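You operate a simulated robot arm through the tools that you are given. There is no shell and no other tool. Be economical: measure what you need, move in short steps, check, and stop when the job is done.

You are at the controls of a simulated robot arm. One attempt, no reset.

TASK
Check the brown swatch under the daylight lamp, correct the paint in the cream cup and stir it.
Fine: swatch stays in the lamp nest, lamp on; too dark one shot of white, too pale one of black; cup out, stirrer raised.

It is judged by the outcome, as a careful person would: the job done as asked, and still so three seconds after it is handed in. It fails if anything else is knocked over, pushed out of place, dropped, spilled or broken.

THE ROBOT
A 6-joint arm with a four-finger gripper on a trunk, on a base that drives. Base frame: it is fixed to the floor where the robot stands at the start and does not move with it; the origin is under the middle of the robot, x ahead of it, y to its left, z up. Lengths are in mm, angles in degrees, forces in N, time in s.
With the tool pointing down near the work surface it reaches from about 140 to 920 mm from the robot's upright axis, wherever it stands. Its first joint turns from -166.0 to 166.0 degrees. Places, roughly: brown swatch (6x5x2 cm) [400, 0, 800]; cup slide [400, 500, 900]; daylight switch [400, 100, 900]; lamp nest [500, 200, 900]; stirrer head [400, 300, 1000]. Payload 3.43 kg.
The TCP is the grasp point between the finger pads, 30 mm short of the fingertips. In the tool frame z runs along the fingers and y along their closing line. Largest opening 120 mm; the body of the gripper starts 85 mm behind the TCP.
Orientation is told as [roll, pitch, yaw] about the base's x, y, z axes, in that order, counted from this pose: with the fingers straight down and closing along the base's y, the tool's x points along the base's -x, its y along +y and its z along -z.

THE INTERFACE
- The arm moves only by the tool servo_tool. Its argument "moves" is a list of rows, each a list of 7 numbers: the shift along the base's x, y, z in m, then the turn, a rotation vector about the base's x, y, z in degrees, then the gripper command, from -1 (fully open) to 1 (shut), values between in proportion. In form: [[tx, ty, tz, wx, wy, wz, hand], ...]. A call has 1 to 20 rows; each row shifts and turns the commanded pose from where the row before left it. Each row takes 0.2 s and may step no farther than 50 mm and 8.6 degrees from the row before; otherwise, or with a gripper value out of range, the whole call is refused. A pose out of reach is approached as far as the arm can. The call stops where the force on the tool passes 90 N (or 10 N more than at its start, if that is more) or the arm is blocked; 0.2 s more then pass. Each finger halts on what it meets, pressing with about 44 N; the grip force reading is that of the motor and also rises with nothing between the fingers. The clock runs only during rows and for 0.2 s after the last one: add rows that do not move to give the fingers time. The reply holds the time, the measured pose of the TCP, the force on the tool along the base axes, the opening and the grip force, in the units named above and with some noise, with the torque about the TCP (base axes, N m) and any sound that the robot's microphone picked up.
- Cameras (640 x 400 px; columns grow to the right, rows downward): "scene" is now at [43.5, 185.3, 1584.4]; the picture's right is [-0.17, -0.99, 0.00], its down [0.31, -0.05, -0.95] and it looks along [0.94, -0.16, 0.31] (base axes); focal length 214 px, centre (320, 200). "wrist" rides on the gripper at [71, -17, -121] in the tool frame; the picture's right is [0.23, 0.97, 0.00], its down [-0.81, 0.19, -0.55] and it looks along [-0.54, 0.13, 0.83] (tool axes); focal length 275 px, centre (320, 200). There is no depth. A picture from a camera that has moved, and an enlarged one, comes with that camera's place and axes in the base frame and with its lens. The place of the scene camera against the robot may be out by one fixed shift of up to 25 mm in any direction.
- grab_frame(camera): a new picture of that camera. No time passes.
- move_column(by): slides the trunk up (or, below 0, down) by that many mm; the arm and the scene camera ride with it, the base frame stays. It gives what a move gives, with no picture.
- roll_base(legs): drives the robot by 1 to 6 legs, each [ahead, left, turn to the left] in mm, mm and degrees, along the robot's own axes; the way and the turn of a leg run together, so that a leg with both is an arc; at most 1500 mm and 180 degrees a leg. The arm and the cameras ride along, it lands a little off, and it stops where it bumps. It gives what a move gives.
- pan_tilt(pan, tilt): turns the head with the scene camera to pan (to the left, within 120 degrees either way) and tilt (down, from -29 to 69), counted from straight ahead of the robot. It gives what a move gives.
- inspect(camera, box): a new picture of the part [left, top, right, bottom] of that camera's present view, enlarged. No time passes.
- finish_job(): hands the job in; it is judged then, once.

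Go step by step. Nothing tells you exact positions but the pictures and the camera data: compare them with the known pose of the tool, close in by small moves and look again before you grip or let go. The budget is 120 turns and 82 pictures, counting those below and the enlarged ones. Unless the task says otherwise, let go and move clear before handing in.

The tools are called after ">>>" by a JSON object that holds its "name" and its "arguments". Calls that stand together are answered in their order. servo_tool: Moves the arm, as the interface text tells. Its arguments: {"type":"object","properties":{"moves":{"type":"array","items":{"type":"array","items":{"type":"number"}}}},"required":["moves"]} The other tools are called the same way: move_column (by) slides the trunk up or down; roll_base (legs) drives the base; pan_tilt (pan, tilt) turns the head that bears the scene camera; grab_frame (camera) takes a picture; inspect (camera, box) takes an enlarged picture of a part of a camera's view; finish_job () hands the job in.

At the start:

```text
time_s: 0.0
tcp_pos: [245.6, 316.9, 1309.3]
tcp_rot: [0.0, 0.1, -0.1]
force: [-0.2, 0.2, 0.0]
torque: [-0.01, 0.02, 0.01]
finger_gap: 120.1
finger_force: 0.1
trunk travel left (down, up): [-75.0, 465.0]
robot x, y, heading: [1.7, -1.8, 0.3]
head pan, tilt: [43.9, 68.8]
```

scene: 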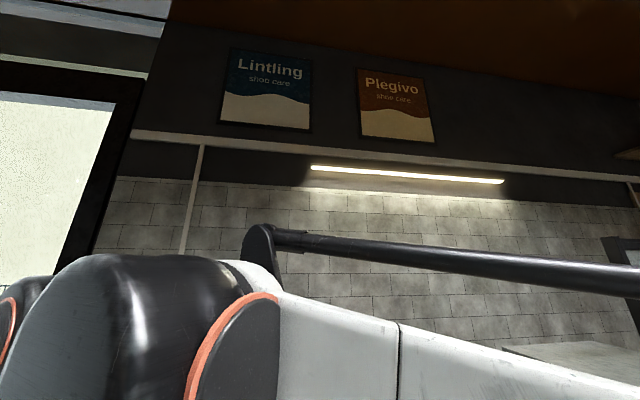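
wrist: 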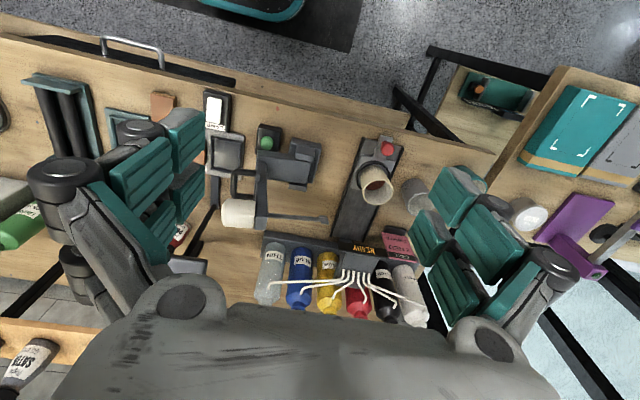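

I'm looking at the bench through the wrist camera: dispenser bottles at the far side, a green button, a slide with a red button and a cream cup. I'll aim the scene camera at the bench and enlarge the wrist view.

>>> {"name": "pan_tilt", "arguments": {"pan": 30, "tilt": 50}}

>>> {"name": "inspect", "arguments": {"camera": "wrist", "box": [100, 70, 340, 220]}}

>>> {"name": "inspect", "arguments": {"camera": "wrist", "box": [230, 120, 470, 330]}}

>>> {"name": "grab_frame", "arguments": {"camera": "scene"}}

```text
time_s: 0.8
tcp_pos: [247.1, 317.0, 1309.1]
tcp_rot: [-0.1, 0.0, 0.0]
force: [0.1, 0.8, -0.5]
torque: [0.0, 0.0, -0.01]
finger_gap: 120.2
finger_force: 0.1
trunk travel left (down, up): [-75.0, 465.0]
robot x, y, heading: [0.4, 1.5, 0.0]
head pan, tilt: [30.0, 50.0]
```

```text
2.67 times, centred on (220, 145) of wrist
camera zoom: at [173.7, 300.1, 1429.7], right [-0.23, 0.97, 0.0], down [0.81, 0.19, 0.55], along [0.54, 0.13, -0.83], focal length 734 px, centre (587, 347)
```

zoom: 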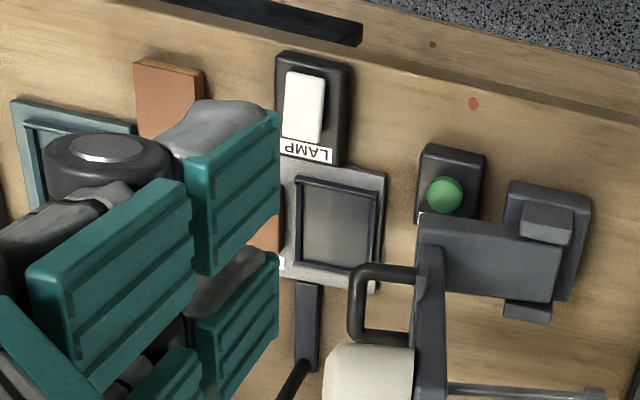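

```text
1.90 times, centred on (350, 225) of wrist
camera zoom: at [173.7, 300.1, 1429.7], right [-0.23, 0.97, 0.0], down [0.81, 0.19, 0.55], along [0.54, 0.13, -0.83], focal length 524 px, centre (263, 152)
```

zoom: 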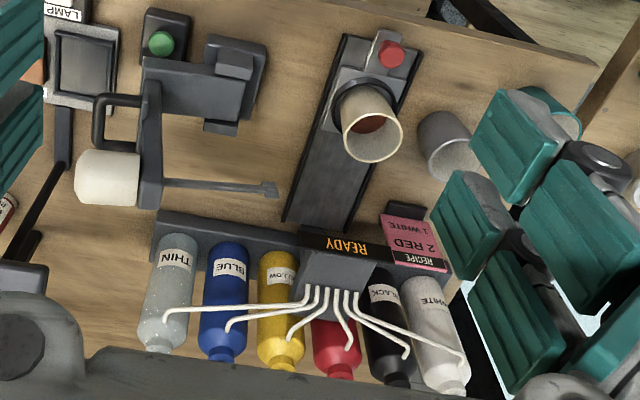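

```text
77 pictures are left
camera scene: at [43.6, 185.3, 1584.3], right [-0.17, -0.99, 0.0], down [0.31, -0.05, -0.95], along [0.94, -0.16, 0.31], focal length 214 px, centre (320, 200)
```

scene: 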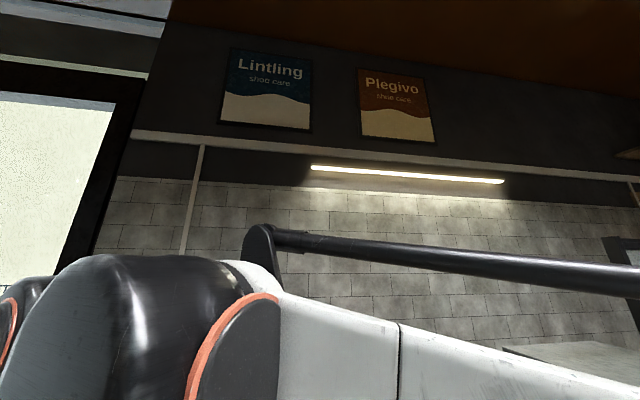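

The scene camera hasn't moved although the head reports new angles. I'll try once more and see.

>>> {"name": "pan_tilt", "arguments": {"pan": 0, "tilt": 45}}

>>> {"name": "grab_frame", "arguments": {"camera": "scene"}}

```text
time_s: 1.8
tcp_pos: [246.6, 317.2, 1309.1]
tcp_rot: [0.0, 0.1, 0.0]
force: [-0.5, 0.3, 0.2]
torque: [0.01, 0.01, -0.01]
finger_gap: 120.1
finger_force: 0.1
trunk travel left (down, up): [-75.0, 465.0]
robot x, y, heading: [-3.5, -0.3, 0.0]
head pan, tilt: [0.0, 45.0]
```

```text
76 pictures are left
camera scene: at [43.5, 185.4, 1584.4], right [-0.17, -0.99, 0.0], down [0.31, -0.05, -0.95], along [0.94, -0.16, 0.31], focal length 214 px, centre (320, 200)
```

scene: 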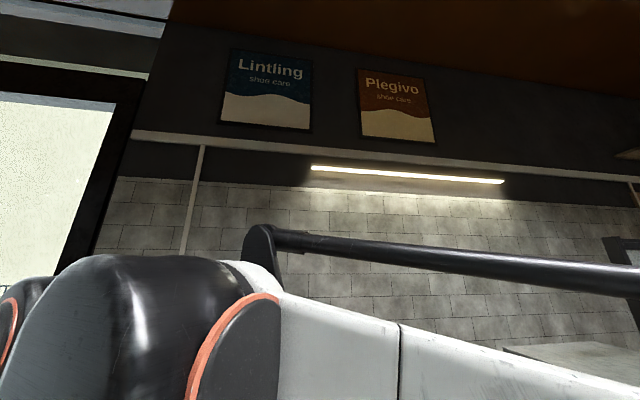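

The scene camera is evidently stuck, so I'll rely on the wrist camera. I'll shift the arm right to see the swatch/nest area.

>>> {"name": "servo_tool", "arguments": {"moves": [[0, -0.05, 0, 0, 0, 0, -1], [0, -0.05, 0, 0, 0, 0, -1], [0, -0.05, 0, 0, 0, 0, -1], [0, -0.05, 0, 0, 0, 0, -1]]}}

>>> {"name": "grab_frame", "arguments": {"camera": "wrist"}}

>>> {"name": "grab_frame", "arguments": {"camera": "scene"}}

```text
time_s: 2.8
tcp_pos: [242.7, 116.0, 1310.0]
tcp_rot: [0.0, 0.0, -0.1]
force: [-0.5, 0.2, -0.5]
torque: [-0.04, -0.03, 0.02]
finger_gap: 119.7
finger_force: 0.1
trunk travel left (down, up): [-75.0, 465.0]
robot x, y, heading: [1.8, 3.1, 0.1]
head pan, tilt: [0.0, 45.0]
```

```text
75 pictures are left
camera wrist: at [171.0, 99.3, 1430.7], right [-0.23, 0.97, 0.0], down [0.81, 0.19, 0.55], along [0.54, 0.13, -0.83], focal length 275 px, centre (320, 200)
```

wrist: 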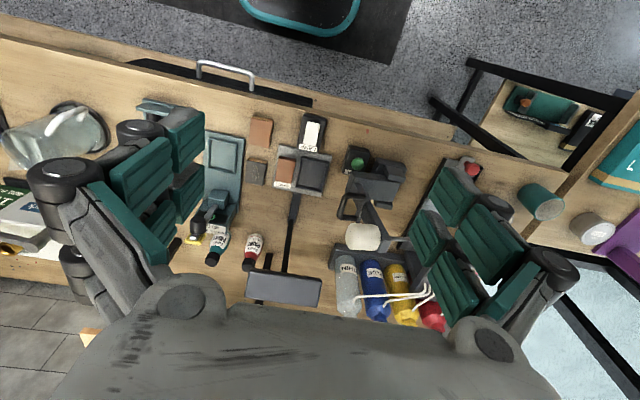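

```text
74 pictures are left
camera scene: at [39.9, 153.0, 1496.4], right [-0.53, -0.85, 0.0], down [-0.53, 0.33, -0.79], along [0.67, -0.41, -0.62], focal length 214 px, centre (320, 200)
```

scene: 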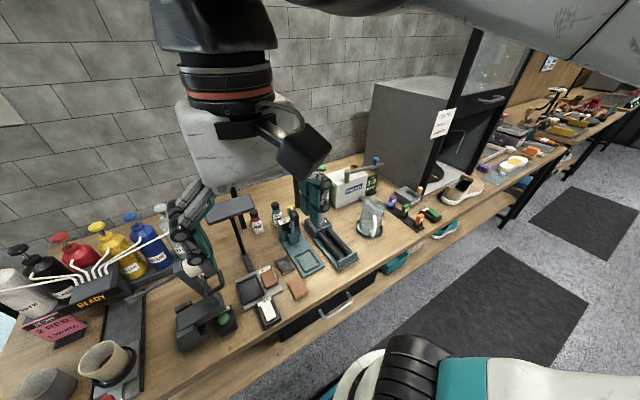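

The scene camera rides on the arm's upper segment, and now gives a good view. I'll enlarge the swatch/lamp area.

>>> {"name": "inspect", "arguments": {"camera": "wrist", "box": [190, 100, 430, 250]}}

>>> {"name": "inspect", "arguments": {"camera": "scene", "box": [160, 190, 360, 330]}}

>>> {"name": "inspect", "arguments": {"camera": "scene", "box": [0, 200, 240, 400]}}

```text
2.67 times, centred on (310, 175) of wrist
camera zoom: at [171.0, 99.3, 1430.7], right [-0.23, 0.97, 0.0], down [0.81, 0.19, 0.55], along [0.54, 0.13, -0.83], focal length 734 px, centre (347, 267)
```

zoom: 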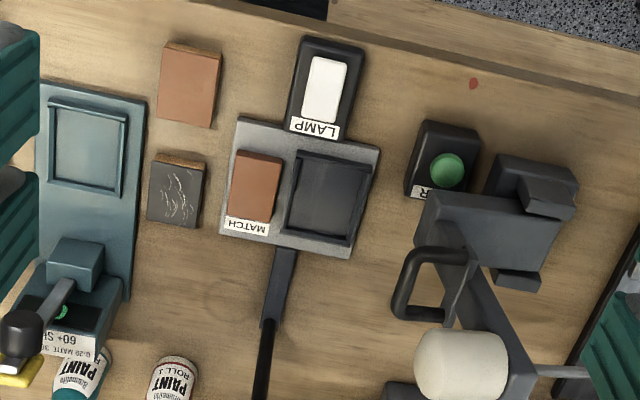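

```text
2.86 times, centred on (260, 260) of scene
camera zoom: at [39.9, 153.0, 1496.4], right [-0.53, -0.85, 0.0], down [-0.53, 0.33, -0.79], along [0.67, -0.41, -0.62], focal length 613 px, centre (491, 29)
```

zoom: 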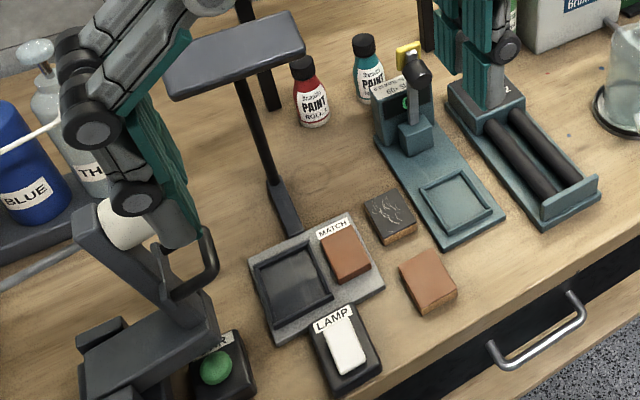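

```text
2.00 times, centred on (120, 300) of scene
camera zoom: at [39.9, 153.0, 1496.4], right [-0.53, -0.85, 0.0], down [-0.53, 0.33, -0.79], along [0.67, -0.41, -0.62], focal length 429 px, centre (720, 0)
```

zoom: 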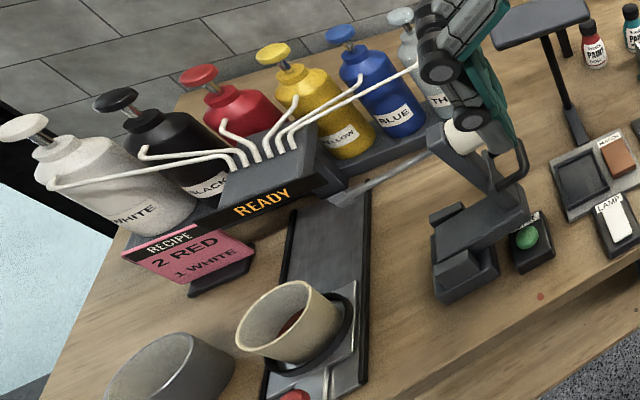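

Layout now clear: the loose brown swatch near (396, 27), MATCH reference at (474, 92), empty lamp nest at (469, 154), LAMP rocker at (373, 133), stirrer with handle and STIR button beyond. I'll move in closer for measurement.

>>> {"name": "servo_tool", "arguments": {"moves": [[0.0, -0.01, -0.05, 0, 0, 0, -1], [0.0, 0, -0.05, 0, 0, 0, -1], [0.03, 0, -0.04, 0, 0, 0, -1], [0.03, 0, -0.04, 0, 0, 0, -1], [0, 0, -0.04, 0, 0, 0, -1]]}}

>>> {"name": "grab_frame", "arguments": {"camera": "wrist"}}

>>> {"name": "grab_frame", "arguments": {"camera": "scene"}}

```text
refused: row 1 steps farther than a row can; nothing moved
```

```text
70 pictures are left
camera wrist: at [171.0, 99.3, 1430.7], right [-0.23, 0.97, 0.0], down [0.81, 0.19, 0.55], along [0.54, 0.13, -0.83], focal length 275 px, centre (320, 200)
```

wrist: 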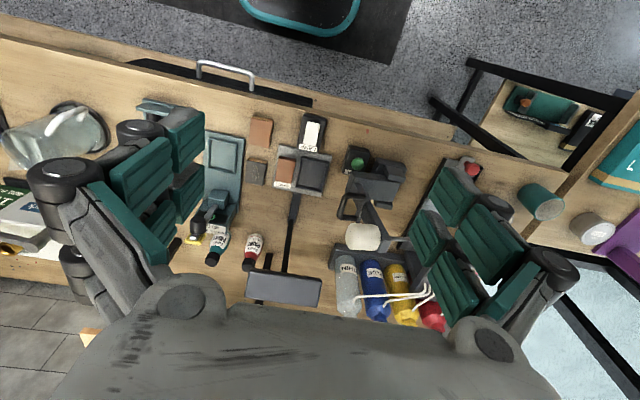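

```text
69 pictures are left
camera scene: at [39.9, 153.0, 1496.4], right [-0.53, -0.85, 0.0], down [-0.53, 0.33, -0.79], along [0.67, -0.41, -0.62], focal length 214 px, centre (320, 200)
```

scene: 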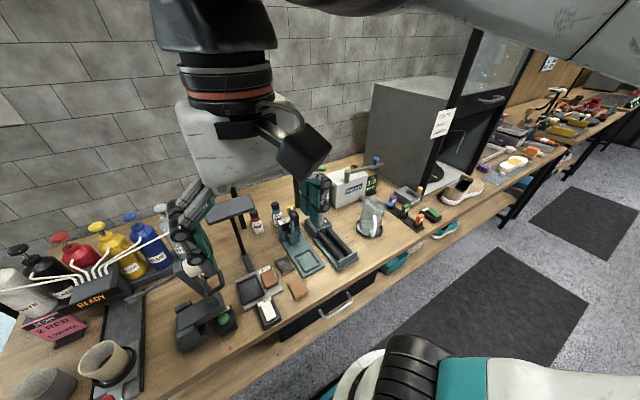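

The step was slightly too long and refused; I'll redo it with shorter rows.

>>> {"name": "servo_tool", "arguments": {"moves": [[0.02, 0, -0.04, 0, 0, 0, -1], [0.02, 0, -0.04, 0, 0, 0, -1], [0.02, 0, -0.04, 0, 0, 0, -1], [0.02, 0, -0.04, 0, 0, 0, -1], [0.015, 0, -0.04, 0, 0, 0, -1]]}}

>>> {"name": "grab_frame", "arguments": {"camera": "wrist"}}

>>> {"name": "grab_frame", "arguments": {"camera": "scene"}}

```text
time_s: 4.0
tcp_pos: [341.7, 118.3, 1108.7]
tcp_rot: [0.0, 0.0, -0.1]
force: [-0.5, -0.1, 0.2]
torque: [0.0, 0.0, -0.01]
finger_gap: 119.7
finger_force: 0.1
trunk travel left (down, up): [-75.0, 465.0]
robot x, y, heading: [2.5, 1.2, -0.1]
head pan, tilt: [0.0, 45.0]
```

```text
68 pictures are left
camera wrist: at [268.5, 101.3, 1228.9], right [-0.23, 0.97, 0.0], down [0.81, 0.19, 0.55], along [0.54, 0.13, -0.83], focal length 275 px, centre (320, 200)
```

wrist: 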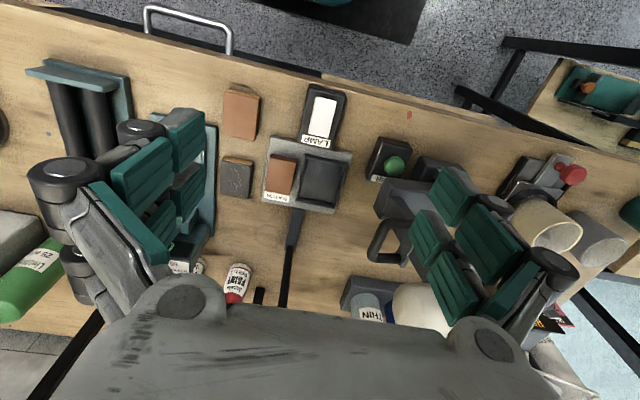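

```text
67 pictures are left
camera scene: at [48.6, 198.4, 1486.4], right [0.0, -1.0, 0.0], down [-0.71, 0.0, -0.71], along [0.71, 0.0, -0.71], focal length 214 px, centre (320, 200)
```

scene: 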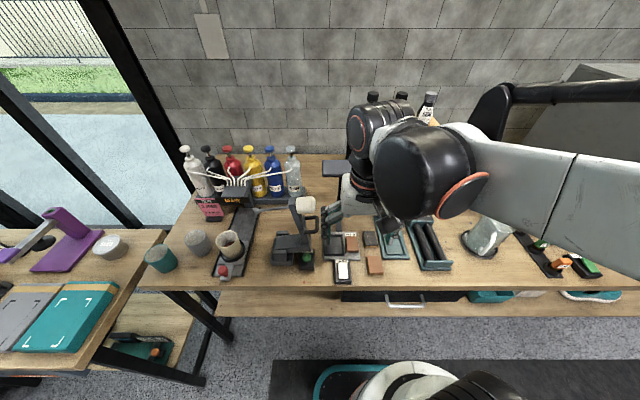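

The head camera now follows its commands (it lagged until the clock ran), giving a good overview. I'll enlarge both views of the work area.

>>> {"name": "inspect", "arguments": {"camera": "scene", "box": [170, 130, 400, 295]}}

>>> {"name": "inspect", "arguments": {"camera": "wrist", "box": [200, 70, 440, 270]}}

```text
2.42 times, centred on (285, 212) of scene
camera zoom: at [48.6, 198.4, 1486.4], right [0.0, -1.0, 0.0], down [-0.71, 0.0, -0.71], along [0.71, 0.0, -0.71], focal length 520 px, centre (405, 170)
```

zoom: 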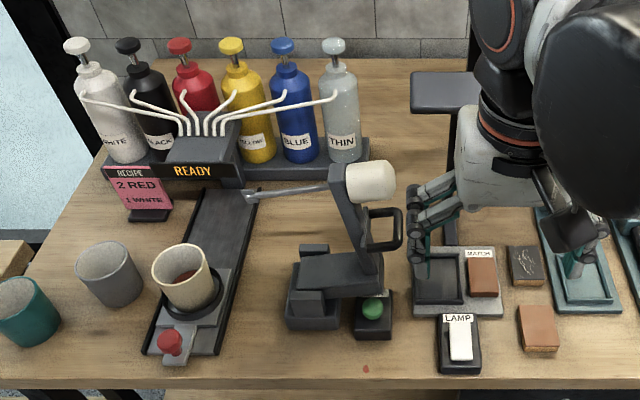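

```text
2.00 times, centred on (320, 170) of wrist
camera zoom: at [268.5, 101.3, 1228.9], right [-0.23, 0.97, 0.0], down [0.81, 0.19, 0.55], along [0.54, 0.13, -0.83], focal length 551 px, centre (320, 260)
```

zoom: 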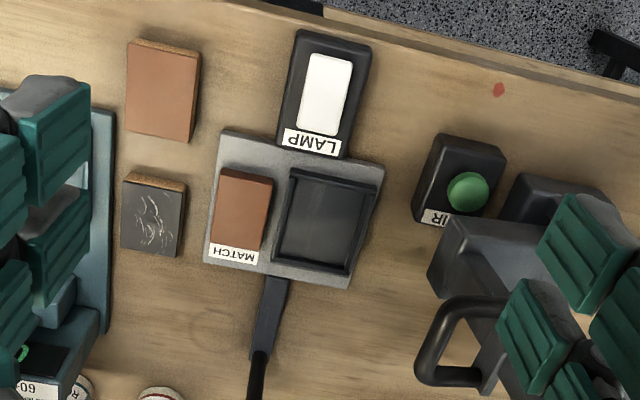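

Swatch top is near z≈850 at about (400, 24), aligned with the base axes. I'll move over it with a partly open gripper and look again.

>>> {"name": "servo_tool", "arguments": {"moves": [[0.02, -0.035, 0, 0, 0, 0, -0.3], [0.02, -0.04, -0.01, 0, 0, 0, -0.3], [0.018, -0.019, -0.04, 0, 0, 0, -0.3], [0, 0, -0.05, 0, 0, 0, -0.3], [0, 0, -0.05, 0, 0, 0, -0.3], [0, 0, 0, 0, 0, 0, -0.3]]}}

>>> {"name": "grab_frame", "arguments": {"camera": "wrist"}}

```text
time_s: 5.4
tcp_pos: [399.1, 21.9, 960.8]
tcp_rot: [0.1, 0.0, 0.0]
force: [0.8, -0.4, 0.5]
torque: [-0.02, 0.06, 0.04]
finger_gap: 78.0
finger_force: 0.1
trunk travel left (down, up): [-75.0, 465.0]
robot x, y, heading: [-5.1, 2.4, -0.0]
head pan, tilt: [0.0, 45.0]
```

```text
64 pictures are left
camera wrist: at [326.8, 5.1, 1081.3], right [-0.23, 0.97, 0.0], down [0.81, 0.19, 0.55], along [0.54, 0.13, -0.83], focal length 275 px, centre (320, 200)
```

wrist: 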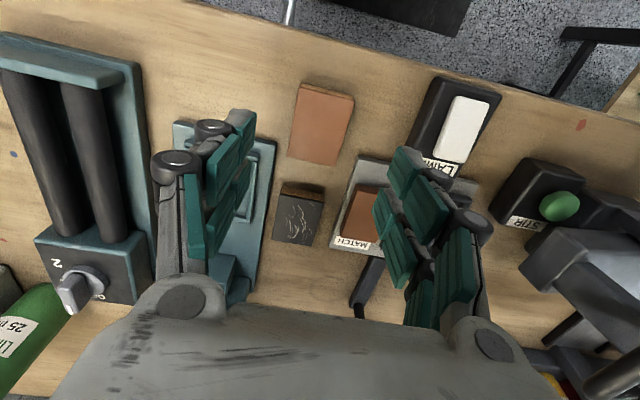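

Swatch is well centred between the fingers (top z≈856). Descending and gripping it.

>>> {"name": "servo_tool", "arguments": {"moves": [[0.001, 0.003, -0.045, 0, 0, 0, -0.3], [0, 0, -0.03, 0, 0, 0, -0.3], [0, 0, -0.012, 0, 0, 0, -0.3]]}}

>>> {"name": "inspect", "arguments": {"camera": "wrist", "box": [160, 60, 480, 260]}}

```text
time_s: 6.2
tcp_pos: [399.4, 26.3, 871.7]
tcp_rot: [0.0, 0.0, 0.0]
force: [0.6, -0.1, -0.3]
torque: [-0.02, -0.03, 0.01]
finger_gap: 77.9
finger_force: 0.0
trunk travel left (down, up): [-75.0, 465.0]
robot x, y, heading: [-1.8, -1.6, -0.2]
head pan, tilt: [0.0, 45.0]
```

```text
2.00 times, centred on (320, 160) of wrist
camera zoom: at [326.7, 9.3, 993.0], right [-0.23, 0.97, 0.0], down [0.81, 0.19, 0.55], along [0.54, 0.13, -0.83], focal length 551 px, centre (320, 280)
```

zoom: 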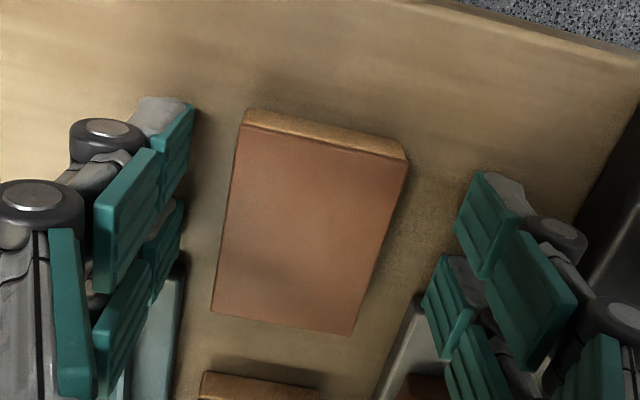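

Everything matches; closing the gripper on the swatch.

>>> {"name": "servo_tool", "arguments": {"moves": [[0.001, -0.002, -0.002, 0, 0, 0, 0.5], [0, 0, 0, 0, 0, 0, 0.5], [0, 0, 0, 0, 0, 0, 0.5]]}}

>>> {"name": "servo_tool", "arguments": {"moves": [[0, 0, 0.04, 0, 0, 0, 0.5], [0, 0, 0.04, 0, 0, 0, 0.5], [0, 0, 0, 0, 0, 0, 0.5]]}}

>>> {"name": "inspect", "arguments": {"camera": "wrist", "box": [160, 60, 480, 260]}}

```text
time_s: 7.0
tcp_pos: [399.5, 24.7, 870.6]
tcp_rot: [0.1, 0.0, 0.0]
force: [-1.5, 3.9, 20.4]
torque: [0.15, 0.08, 0.03]
finger_gap: 43.8
finger_force: 43.8
trunk travel left (down, up): [-75.0, 465.0]
robot x, y, heading: [-2.4, -0.6, -0.4]
head pan, tilt: [0.0, 45.0]
```

```text
time_s: 7.8
tcp_pos: [400.3, 23.2, 949.0]
tcp_rot: [0.0, 0.0, 0.0]
force: [0.5, 1.3, -0.5]
torque: [-0.01, -0.02, -0.01]
finger_gap: 43.7
finger_force: 44.1
trunk travel left (down, up): [-75.0, 465.0]
robot x, y, heading: [-0.4, -2.0, -0.2]
head pan, tilt: [0.0, 45.0]
```

```text
2.00 times, centred on (320, 160) of wrist
camera zoom: at [328.4, 6.8, 1070.5], right [-0.23, 0.97, 0.0], down [0.81, 0.19, 0.55], along [0.54, 0.13, -0.83], focal length 551 px, centre (320, 280)
```

zoom: 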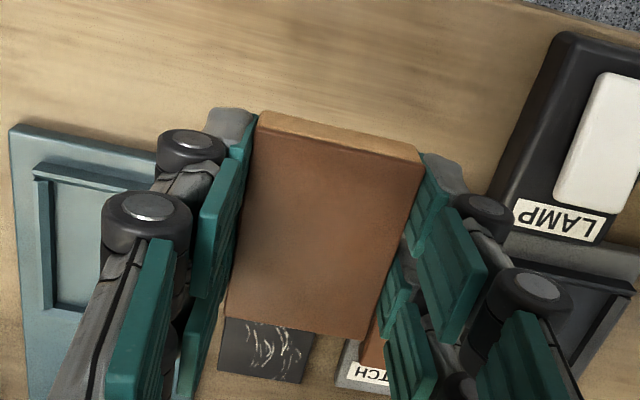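

The swatch is held, but with this hand orientation the gripper body would hit the stirrer handle (y≈206) when placing in the nest (y≈155). I'll set it back down, turn the hand 90° and regrip across its long side.

>>> {"name": "servo_tool", "arguments": {"moves": [[0, 0, -0.04, 0, 0, 0, 0.5], [0, 0, -0.036, 0, 0, 0, 0.5], [0, 0, 0, 0, 0, 0, 0.1], [0, 0, 0, 0, 0, 0, 0.0], [0, 0, 0.03, 0, 0, 0, -0.4], [0, 0, 0.04, 0, 0, 0, -0.4], [0, 0, 0.03, 0, 0, 0, -0.4], [0, 0, 0, 0, 0, 8.5, -0.4], [0, 0, 0, 0, 0, 8.5, -0.4], [0, 0, 0, 0, 0, 8.5, -0.4], [0, 0, 0, 0, 0, 8.5, -0.4], [0, 0, 0, 0, 0, 8.5, -0.4], [0, 0, 0, 0, 0, 8.5, -0.4], [0, 0, 0, 0, 0, 8.5, -0.4], [0, 0, 0, 0, 0, 8.5, -0.4], [0, 0, 0, 0, 0, 8.5, -0.4], [0, 0, 0, 0, 0, 8.5, -0.4], [0, 0, 0, 0, 0, 5, -0.4], [0, 0, 0, 0, 0, 0, -0.4]]}}

>>> {"name": "grab_frame", "arguments": {"camera": "wrist"}}

>>> {"name": "inspect", "arguments": {"camera": "scene", "box": [170, 130, 400, 295]}}

```text
time_s: 11.8
tcp_pos: [399.8, 23.7, 974.4]
tcp_rot: [0.0, 0.0, 90.0]
force: [0.4, -0.3, -0.2]
torque: [-0.02, -0.01, 0.03]
finger_gap: 84.1
finger_force: 0.2
trunk travel left (down, up): [-75.0, 465.0]
robot x, y, heading: [1.3, 0.3, -0.3]
head pan, tilt: [0.0, 45.0]
```

```text
61 pictures are left
camera wrist: at [416.9, -47.0, 1094.8], right [-0.97, -0.23, 0.0], down [-0.19, 0.81, 0.55], along [-0.13, 0.54, -0.83], focal length 275 px, centre (320, 200)
```

wrist: 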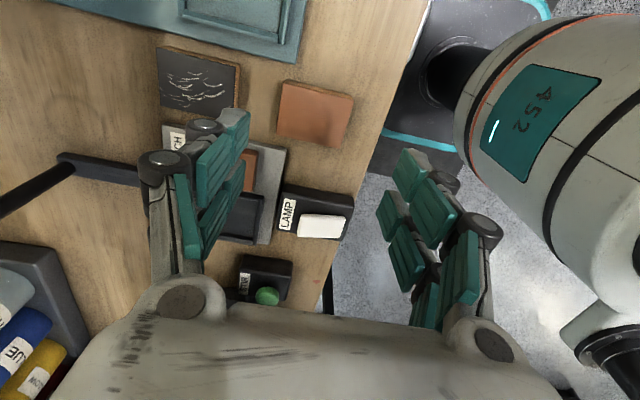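

```text
2.42 times, centred on (285, 212) of scene
camera zoom: at [48.4, 198.3, 1486.5], right [0.0, -1.0, 0.0], down [-0.71, 0.0, -0.71], along [0.71, 0.0, -0.71], focal length 520 px, centre (405, 170)
```

zoom: 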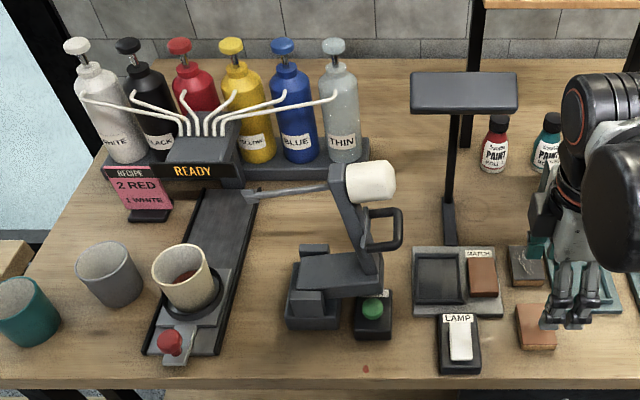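

The swatch sits about 4 mm further in x; aligning, descending and gripping along the long side.

>>> {"name": "servo_tool", "arguments": {"moves": [[0.004, -0.001, -0.045, 0, 0, 0, -0.4], [0, 0, -0.04, 0, 0, 0, -0.4], [0, 0, -0.016, 0, 0, 0, -0.4], [0, 0, 0, 0, 0, 0, 0.3], [0, 0, 0, 0, 0, 0, 0.3], [0, 0, 0, 0, 0, 0, 0.3]]}}

>>> {"name": "servo_tool", "arguments": {"moves": [[0, 0, 0.04, 0, 0, 0, 0.3], [0, 0, 0.04, 0, 0, 0, 0.3], [0, 0, 0.02, 0, 0, 0, 0.3], [0, 0, 0, 0, 0, 0, 0.3]]}}

>>> {"name": "grab_frame", "arguments": {"camera": "wrist"}}

```text
time_s: 13.2
tcp_pos: [403.9, 23.2, 872.9]
tcp_rot: [0.0, 0.0, 89.9]
force: [-0.3, 0.2, 0.2]
torque: [-0.03, 0.0, -0.02]
finger_gap: 59.0
finger_force: 43.8
trunk travel left (down, up): [-75.0, 465.0]
robot x, y, heading: [1.2, -0.1, -0.1]
head pan, tilt: [0.0, 45.0]
```

```text
time_s: 14.2
tcp_pos: [404.4, 21.9, 974.7]
tcp_rot: [0.0, 0.0, 89.9]
force: [-1.2, 0.4, 0.0]
torque: [0.01, 0.0, 0.03]
finger_gap: 59.1
finger_force: 43.8
trunk travel left (down, up): [-75.0, 465.0]
robot x, y, heading: [3.8, -0.1, -0.2]
head pan, tilt: [0.0, 45.0]
```

```text
59 pictures are left
camera wrist: at [420.7, -49.5, 1095.1], right [-0.97, -0.23, 0.0], down [-0.19, 0.81, 0.55], along [-0.13, 0.54, -0.83], focal length 275 px, centre (320, 200)
```

wrist: 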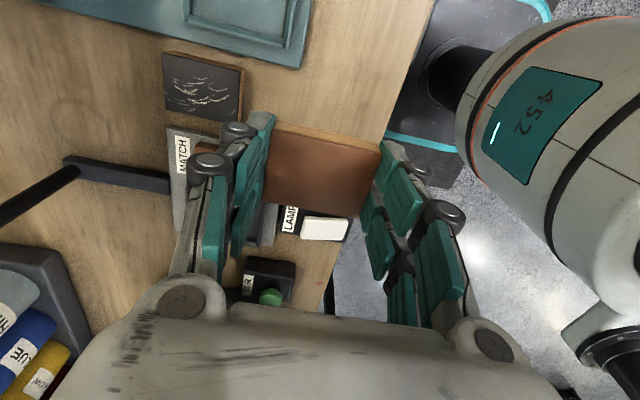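

Swatch held (59 mm side). Moving toward the nest and looking from alongside to refine its place.

>>> {"name": "servo_tool", "arguments": {"moves": [[0.04, 0.01, 0.01, 0, 0, 0, 0.3], [0.037, 0.01, 0.01, 0, 0, 0, 0.3], [0, 0, 0, 0, 0, 0, 0.3]]}}

>>> {"name": "grab_frame", "arguments": {"camera": "wrist"}}

>>> {"name": "inspect", "arguments": {"camera": "scene", "box": [260, 150, 420, 290]}}

```text
time_s: 15.0
tcp_pos: [479.6, 41.6, 993.9]
tcp_rot: [0.0, 0.0, 89.9]
force: [0.8, -1.0, -0.8]
torque: [0.0, 0.0, 0.02]
finger_gap: 59.0
finger_force: 44.2
trunk travel left (down, up): [-75.0, 465.0]
robot x, y, heading: [0.1, 0.8, -0.0]
head pan, tilt: [0.0, 45.0]
```

```text
58 pictures are left
camera wrist: at [495.9, -29.3, 1116.0], right [-0.97, -0.23, 0.0], down [-0.19, 0.81, 0.55], along [-0.13, 0.54, -0.83], focal length 275 px, centre (320, 200)
```

wrist: 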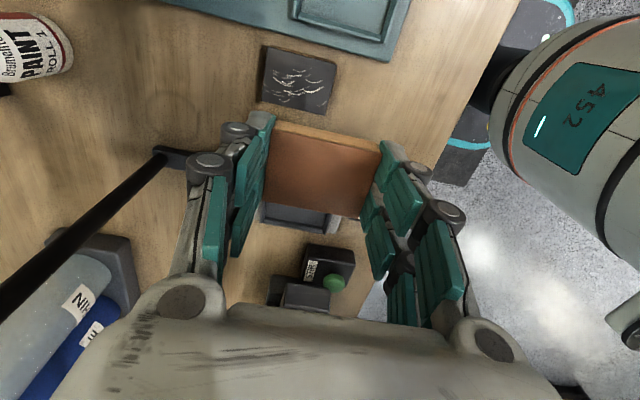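

```text
2.86 times, centred on (340, 220) of scene
camera zoom: at [48.8, 198.4, 1486.4], right [0.0, -1.0, 0.0], down [-0.71, 0.0, -0.71], along [0.71, 0.0, -0.71], focal length 613 px, centre (263, 143)
```

zoom: 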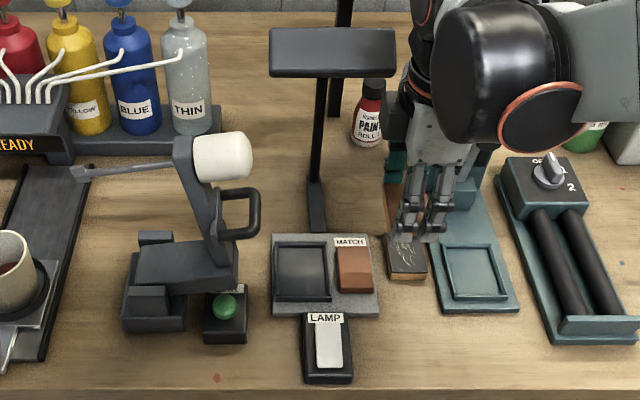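

Enlarging the wrist view to locate the nest's edges.

>>> {"name": "inspect", "arguments": {"camera": "wrist", "box": [220, 110, 420, 235]}}

```text
3.20 times, centred on (320, 172) of wrist
camera zoom: at [495.9, -29.3, 1116.0], right [-0.97, -0.23, 0.0], down [-0.19, 0.81, 0.55], along [-0.13, 0.54, -0.83], focal length 881 px, centre (320, 288)
```

zoom: 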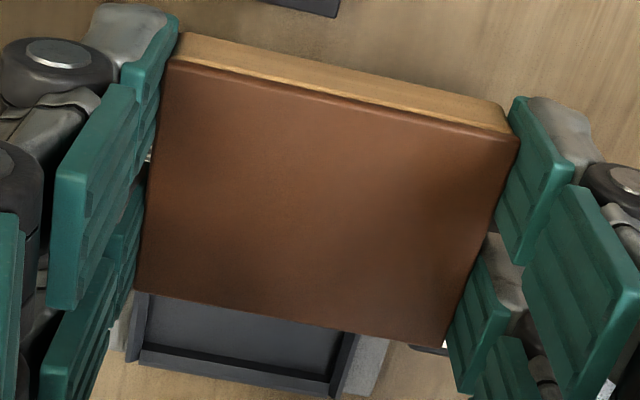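

Nest centre ≈ (478, 156), slightly larger than the swatch, with a raised rim. My grip is deep (tips only ~5 mm above swatch bottom), so I'll set it down again and regrip shallower to clear the rim.

>>> {"name": "servo_tool", "arguments": {"moves": [[-0.038, -0.01, -0.01, 0, 0, 0, 0.3], [-0.037, -0.01, -0.01, 0, 0, 0, 0.3], [0, 0, -0.04, 0, 0, 0, 0.3], [0, 0, -0.04, 0, 0, 0, 0.3], [0, 0, -0.02, 0, 0, 0, 0.3], [0, 0, 0, 0, 0, 0, -0.15], [0, 0, 0, 0, 0, 0, -0.15], [0, 0, 0.007, 0, 0, 0, -0.15], [0, 0, 0, 0, 0, 0, 0.3], [0, 0, 0, 0, 0, 0, 0.3], [0, 0, 0, 0, 0, 0, 0.3]]}}

>>> {"name": "servo_tool", "arguments": {"moves": [[0, 0, 0.04, 0, 0, 0, 0.3], [0, 0, 0.04, 0, 0, 0, 0.3], [0.035, 0.03, 0.0, 0, 0, 0, 0.3], [0.039, 0.03, 0.0, 0, 0, 0, 0.3], [0, 0, 0, 0, 0, 0, 0.3]]}}

>>> {"name": "inspect", "arguments": {"camera": "wrist", "box": [220, 110, 420, 235]}}

```text
time_s: 17.4
tcp_pos: [406.3, 21.0, 881.5]
tcp_rot: [-0.1, 0.0, 89.9]
force: [-0.1, 0.7, 1.0]
torque: [0.02, -0.02, 0.03]
finger_gap: 59.0
finger_force: 43.7
trunk travel left (down, up): [-75.0, 465.0]
robot x, y, heading: [0.2, -0.7, -0.2]
head pan, tilt: [0.0, 45.0]
```

```text
time_s: 18.6
tcp_pos: [481.1, 84.9, 959.0]
tcp_rot: [-0.1, 0.0, 90.0]
force: [0.1, -0.6, -0.7]
torque: [0.0, -0.01, 0.01]
finger_gap: 59.3
finger_force: 44.2
trunk travel left (down, up): [-75.0, 465.0]
robot x, y, heading: [0.3, -2.1, 0.0]
head pan, tilt: [0.0, 45.0]
```

```text
3.20 times, centred on (320, 172) of wrist
camera zoom: at [497.4, 12.8, 1079.6], right [-0.97, -0.23, 0.0], down [-0.19, 0.81, 0.55], along [-0.13, 0.54, -0.83], focal length 881 px, centre (320, 288)
```

zoom: 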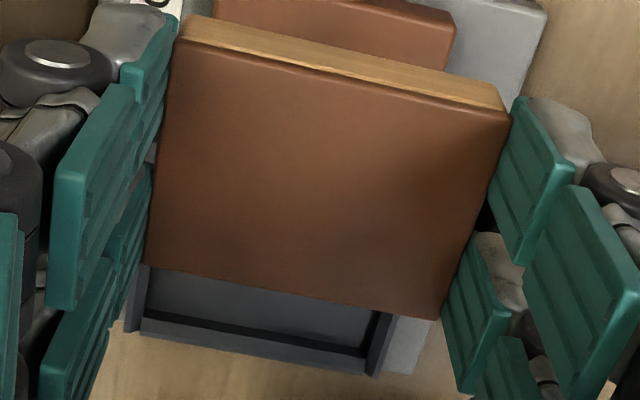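

Nest confirmed at about (478, 157). Moving over it and lowering to just above.

>>> {"name": "servo_tool", "arguments": {"moves": [[-0.001, 0.036, 0, 0, 0, 0, 0.3], [-0.002, 0.036, 0, 0, 0, 0, 0.3], [0, 0, -0.03, 0, 0, 0, 0.3], [0, 0, -0.025, 0, 0, 0, 0.3], [0, 0, 0, 0, 0, 0, 0.3]]}}

>>> {"name": "inspect", "arguments": {"camera": "wrist", "box": [220, 110, 420, 235]}}

>>> {"name": "inspect", "arguments": {"camera": "scene", "box": [260, 150, 420, 290]}}

```text
time_s: 19.8
tcp_pos: [477.7, 155.8, 905.4]
tcp_rot: [0.1, 0.0, 90.0]
force: [-1.6, -3.5, -0.3]
torque: [0.24, -0.17, 0.14]
finger_gap: 59.1
finger_force: 44.4
trunk travel left (down, up): [-75.0, 465.0]
robot x, y, heading: [1.9, 1.1, -0.2]
head pan, tilt: [0.0, 45.0]
```

```text
3.20 times, centred on (320, 172) of wrist
camera zoom: at [493.3, 84.2, 1025.9], right [-0.97, -0.23, 0.0], down [-0.19, 0.81, 0.55], along [-0.13, 0.54, -0.83], focal length 881 px, centre (320, 288)
```

zoom: 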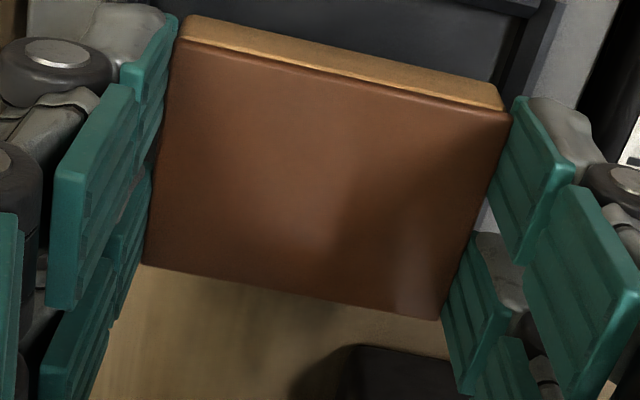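

```text
2.86 times, centred on (340, 220) of scene
camera zoom: at [48.3, 198.1, 1486.4], right [0.0, -1.0, 0.0], down [-0.71, 0.0, -0.71], along [0.71, 0.0, -0.71], focal length 613 px, centre (263, 143)
```

zoom: 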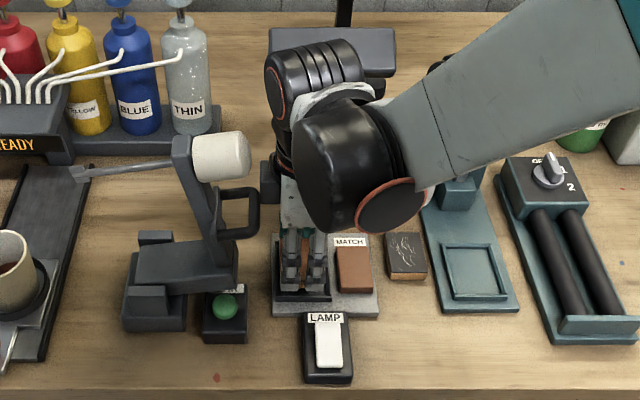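

A small side force showed; checking whether it's contact or noise before lowering.

>>> {"name": "servo_tool", "arguments": {"moves": [[0, 0, 0, 0, 0, 0, 0.3], [0, 0, -0.004, 0, 0, 0, 0.3]]}}

>>> {"name": "inspect", "arguments": {"camera": "scene", "box": [300, 210, 360, 250]}}

```text
time_s: 20.4
tcp_pos: [477.8, 155.7, 901.8]
tcp_rot: [0.0, 0.0, 90.1]
force: [1.0, -1.5, -0.1]
torque: [0.28, 0.1, -0.05]
finger_gap: 59.4
finger_force: 44.5
trunk travel left (down, up): [-75.0, 465.0]
robot x, y, heading: [2.4, -0.0, 0.3]
head pan, tilt: [0.0, 45.0]
```

```text
10.00 times, centred on (330, 230) of scene
camera zoom: at [48.5, 198.1, 1486.5], right [0.0, -1.0, 0.0], down [-0.71, 0.0, -0.71], along [0.71, 0.0, -0.71], focal length 2145 px, centre (220, -100)
```

zoom: 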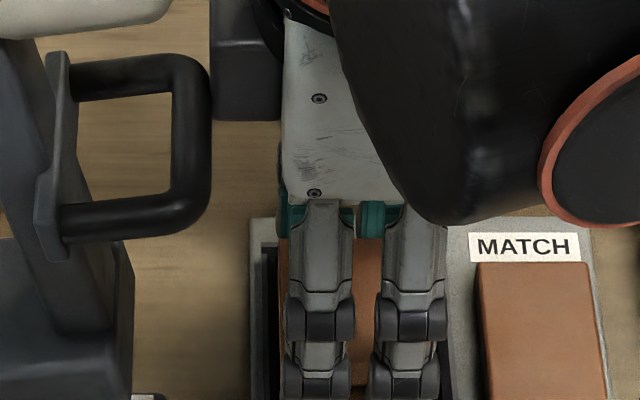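

Force is negligible. Lowering in small steps.

>>> {"name": "servo_tool", "arguments": {"moves": [[0, 0.001, -0.004, 0, 0, 0, 0.3], [0, 0, -0.004, 0, 0, 0, 0.3], [0, 0, 0, 0, 0, 0, 0.3]]}}

>>> {"name": "servo_tool", "arguments": {"moves": [[0, 0, -0.003, 0, 0, 0, 0.3], [0, 0, 0, 0, 0, 0, 0.3]]}}

```text
time_s: 21.2
tcp_pos: [477.4, 155.9, 893.2]
tcp_rot: [0.0, 0.0, 90.0]
force: [0.6, -2.6, 0.7]
torque: [0.34, 0.07, 0.03]
finger_gap: 59.3
finger_force: 43.9
trunk travel left (down, up): [-75.0, 465.0]
robot x, y, heading: [0.3, 4.9, 0.1]
head pan, tilt: [0.0, 45.0]
```

```text
time_s: 21.8
tcp_pos: [478.2, 155.8, 890.8]
tcp_rot: [0.1, 0.0, 90.1]
force: [4.1, -3.2, 25.3]
torque: [0.3, 0.13, -0.04]
finger_gap: 59.5
finger_force: 43.9
trunk travel left (down, up): [-75.0, 465.0]
robot x, y, heading: [-1.0, -2.6, -0.0]
head pan, tilt: [0.0, 45.0]
```

Contact with the nest floor felt at z≈891. Releasing gently and rising, then looking.

>>> {"name": "servo_tool", "arguments": {"moves": [[0, 0, 0.001, 0, 0, 0, -0.1], [0, 0, 0, 0, 0, 0, -0.1], [0, 0, 0.01, 0, 0, 0, -0.2], [0, 0, 0.03, 0, 0, 0, -0.2], [0, 0, 0.04, 0, 0, 0, -0.2], [0, -0.03, 0.03, 0, 0, 0, -0.2], [0, -0.03, 0.03, 0, 0, 0, -0.2], [0, 0, 0, 0, 0, 0, -0.2]]}}

>>> {"name": "grab_frame", "arguments": {"camera": "wrist"}}

>>> {"name": "inspect", "arguments": {"camera": "scene", "box": [260, 150, 420, 290]}}

```text
time_s: 23.6
tcp_pos: [477.4, 95.2, 1029.5]
tcp_rot: [0.0, 0.0, 90.0]
force: [-0.7, -0.4, 0.1]
torque: [0.02, -0.05, 0.0]
finger_gap: 72.1
finger_force: 0.1
trunk travel left (down, up): [-75.0, 465.0]
robot x, y, heading: [-0.4, 0.2, -0.2]
head pan, tilt: [0.0, 45.0]
```

```text
51 pictures are left
camera wrist: at [493.5, 24.1, 1151.6], right [-0.97, -0.23, 0.0], down [-0.19, 0.81, 0.55], along [-0.13, 0.54, -0.83], focal length 275 px, centre (320, 200)
```

wrist: 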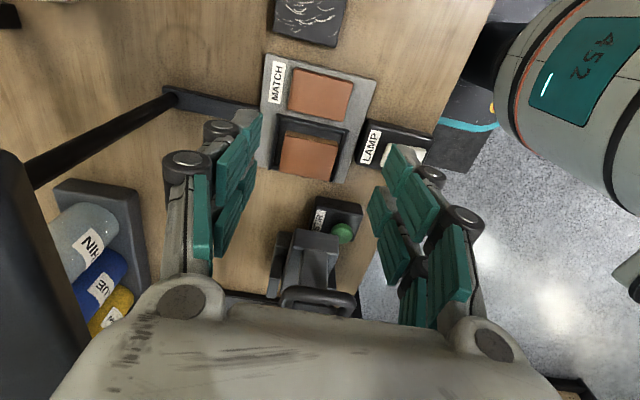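

```text
2.86 times, centred on (340, 220) of scene
camera zoom: at [47.2, 162.3, 1500.9], right [-0.41, -0.91, 0.0], down [-0.53, 0.23, -0.82], along [0.75, -0.33, -0.58], focal length 613 px, centre (263, 143)
```

zoom: 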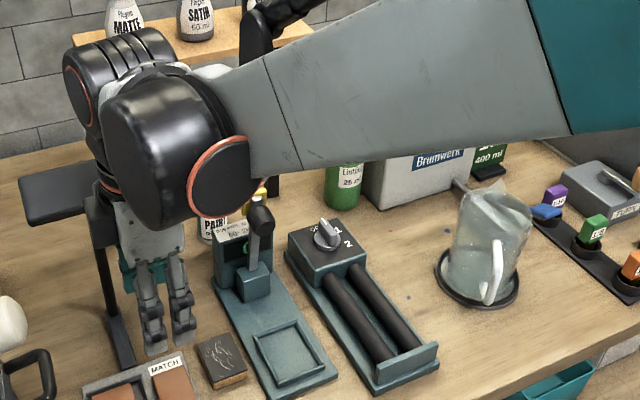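

The swatch appears to be in the nest. Checking closely that it's seated.

>>> {"name": "inspect", "arguments": {"camera": "wrist", "box": [230, 40, 450, 200]}}

```text
2.50 times, centred on (340, 120) of wrist
camera zoom: at [493.5, 24.1, 1151.6], right [-0.97, -0.23, 0.0], down [-0.19, 0.81, 0.55], along [-0.13, 0.54, -0.83], focal length 688 px, centre (270, 400)
```

zoom: 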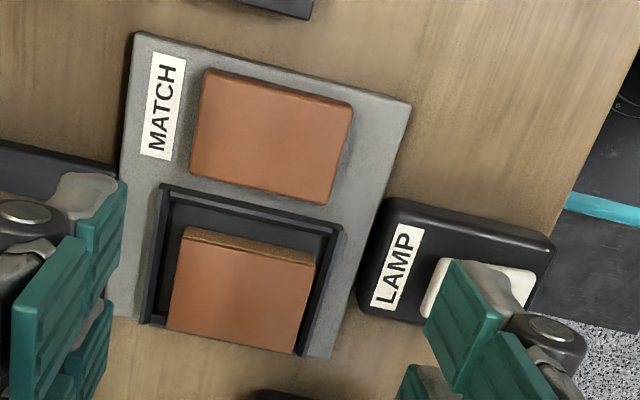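

The swatch seems seated, slightly toward +y. I'll turn the hand back and view nest and lamp switch straight on.

>>> {"name": "servo_tool", "arguments": {"moves": [[-0.02, 0, 0, 0, 0, -8.5, -0.2], [-0.02, 0, 0, 0, 0, -8.5, -0.2], [-0.02, 0, 0, 0, 0, -8.5, 0], [-0.02, 0, 0, 0, 0, -8.5, 0.5], [-0.02, 0, 0, 0, 0, -8.5, 1], [-0.02, 0, 0, 0, 0, -8.5, 1], [-0.02, 0, 0, 0, 0, -8.5, 1], [-0.01, 0.01, 0, 0, 0, -8.5, 1], [0, 0.01, 0, 0, 0, -8.5, 1], [0, 0.01, 0, 0, 0, -8.5, 1], [0, 0.005, 0, 0, 0, -5, 1], [0, 0, 0, 0, 0, 0, 1]]}}

>>> {"name": "grab_frame", "arguments": {"camera": "wrist"}}

>>> {"name": "inspect", "arguments": {"camera": "wrist", "box": [220, 60, 420, 260]}}

```text
time_s: 26.2
tcp_pos: [327.3, 130.8, 1031.2]
tcp_rot: [0.1, 0.0, -0.1]
force: [-0.5, 0.0, 0.2]
torque: [-0.01, -0.02, -0.01]
finger_gap: 0.3
finger_force: 33.3
trunk travel left (down, up): [-75.0, 465.0]
robot x, y, heading: [-0.5, 5.2, 0.1]
head pan, tilt: [0.0, 45.0]
```

```text
48 pictures are left
camera wrist: at [255.5, 113.9, 1152.0], right [-0.23, 0.97, 0.0], down [0.81, 0.19, 0.55], along [0.54, 0.13, -0.83], focal length 275 px, centre (320, 200)
```

wrist: 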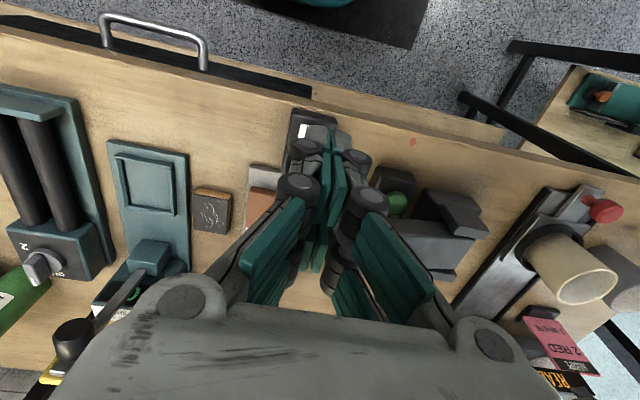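

```text
2.00 times, centred on (320, 160) of wrist
camera zoom: at [255.5, 113.9, 1152.0], right [-0.23, 0.97, 0.0], down [0.81, 0.19, 0.55], along [0.54, 0.13, -0.83], focal length 551 px, centre (320, 280)
```

zoom: 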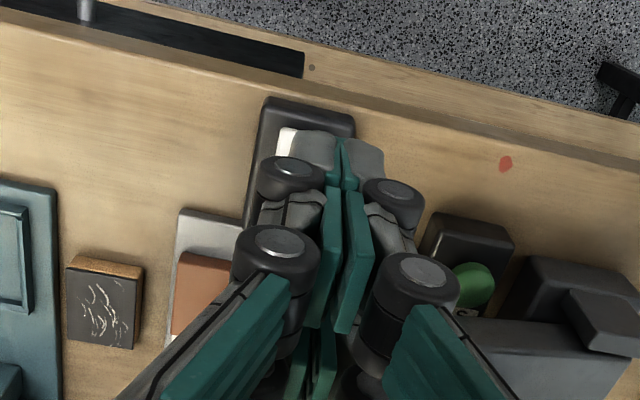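

Fingers are now shut, above the LAMP switch. Getting a side look from the scene camera.

>>> {"name": "grab_frame", "arguments": {"camera": "scene"}}

```text
46 pictures are left
camera scene: at [48.3, 198.3, 1486.5], right [0.0, -1.0, 0.0], down [-0.71, 0.0, -0.71], along [0.71, 0.0, -0.71], focal length 214 px, centre (320, 200)
```

scene: 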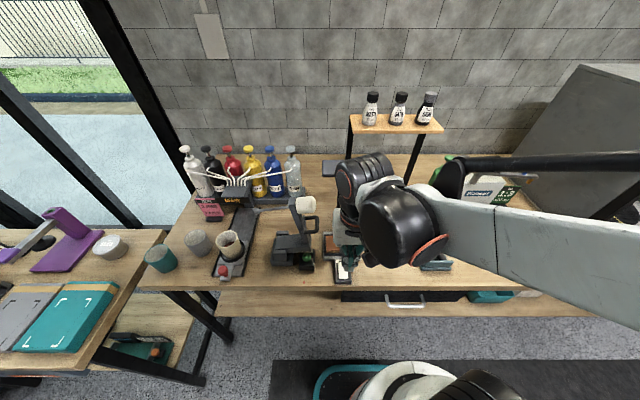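

>>> {"name": "inspect", "arguments": {"camera": "scene", "box": [315, 225, 375, 290]}}

```text
6.15 times, centred on (345, 258) of scene
camera zoom: at [48.3, 198.3, 1486.5], right [0.0, -1.0, 0.0], down [-0.71, 0.0, -0.71], along [0.71, 0.0, -0.71], focal length 1320 px, centre (166, -154)
```

zoom: 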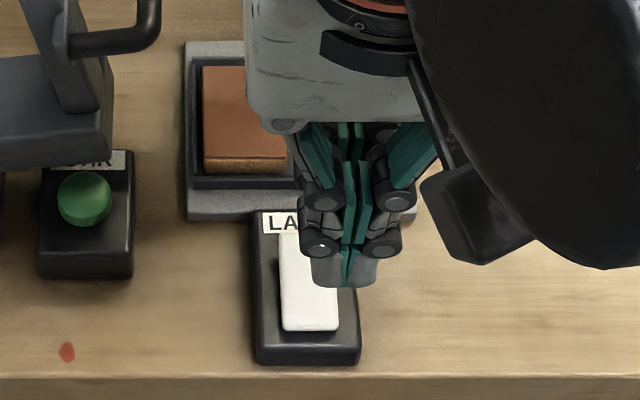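

Swatch is properly seated in the nest. Now I'll press the near end of the LAMP rocker with closed fingers.

>>> {"name": "servo_tool", "arguments": {"moves": [[0.03, -0.002, -0.03, 0, 0, 0, 1], [0, 0, -0.045, 0, 0, 0, 1], [0, 0, -0.036, 0, 0, 0, 1], [0, 0, 0, 0, 0, 0, 1]]}}

>>> {"name": "inspect", "arguments": {"camera": "scene", "box": [315, 225, 375, 290]}}

>>> {"name": "inspect", "arguments": {"camera": "wrist", "box": [220, 60, 420, 260]}}

```text
time_s: 27.2
tcp_pos: [359.2, 127.9, 921.5]
tcp_rot: [0.0, 0.0, 0.0]
force: [0.1, -0.6, -0.6]
torque: [-0.03, 0.03, -0.02]
finger_gap: 0.0
finger_force: 33.3
trunk travel left (down, up): [-75.0, 465.0]
robot x, y, heading: [-2.0, 0.1, 0.0]
head pan, tilt: [0.0, 45.0]
```

```text
6.15 times, centred on (345, 258) of scene
camera zoom: at [47.7, 212.4, 1486.5], right [0.17, -0.99, 0.0], down [-0.7, -0.12, -0.71], along [0.7, 0.12, -0.71], focal length 1320 px, centre (166, -154)
```

zoom: 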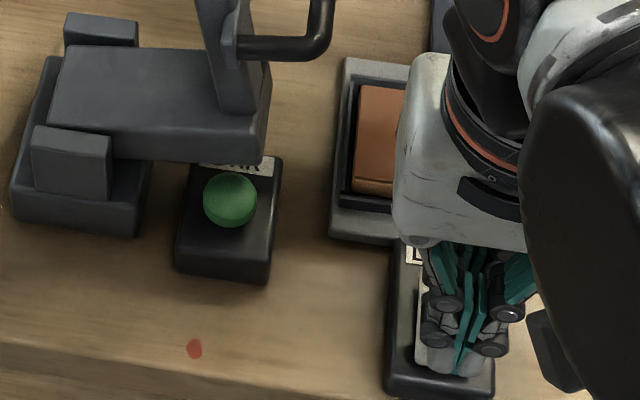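

```text
2.00 times, centred on (320, 160) of wrist
camera zoom: at [286.7, 112.0, 1042.3], right [-0.23, 0.97, 0.0], down [0.81, 0.19, 0.55], along [0.54, 0.13, -0.83], focal length 551 px, centre (320, 280)
```

zoom: 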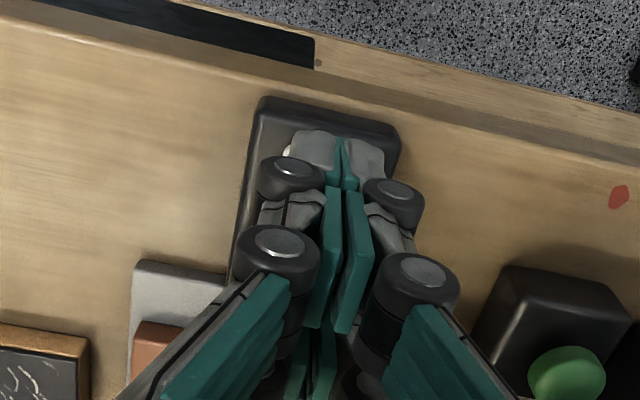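

Fingertips are over the near end of the paddle, ~3 mm too far left. Correcting and pressing.

>>> {"name": "servo_tool", "arguments": {"moves": [[0, -0.003, -0.008, 0, 0, 0, 1], [0, 0, -0.005, 0, 0, 0, 1], [0, 0, 0, 0, 0, 0, 1]]}}

>>> {"name": "servo_tool", "arguments": {"moves": [[0, 0, -0.003, 0, 0, 0, 1], [0, 0, 0, 0, 0, 0, 1]]}}

```text
time_s: 28.0
tcp_pos: [358.0, 125.1, 909.0]
tcp_rot: [0.1, 0.0, 0.0]
force: [0.4, 0.8, 0.2]
torque: [-0.01, -0.01, 0.02]
finger_gap: 0.0
finger_force: 32.9
trunk travel left (down, up): [-75.0, 465.0]
robot x, y, heading: [0.1, -2.0, 0.0]
head pan, tilt: [0.0, 45.0]
```

```text
time_s: 28.6
tcp_pos: [359.1, 125.1, 905.1]
tcp_rot: [0.1, 0.0, 0.0]
force: [0.2, 0.5, 0.3]
torque: [0.0, -0.03, -0.02]
finger_gap: 0.0
finger_force: 33.4
trunk travel left (down, up): [-75.0, 465.0]
robot x, y, heading: [1.5, 1.0, -0.0]
head pan, tilt: [0.0, 45.0]
```

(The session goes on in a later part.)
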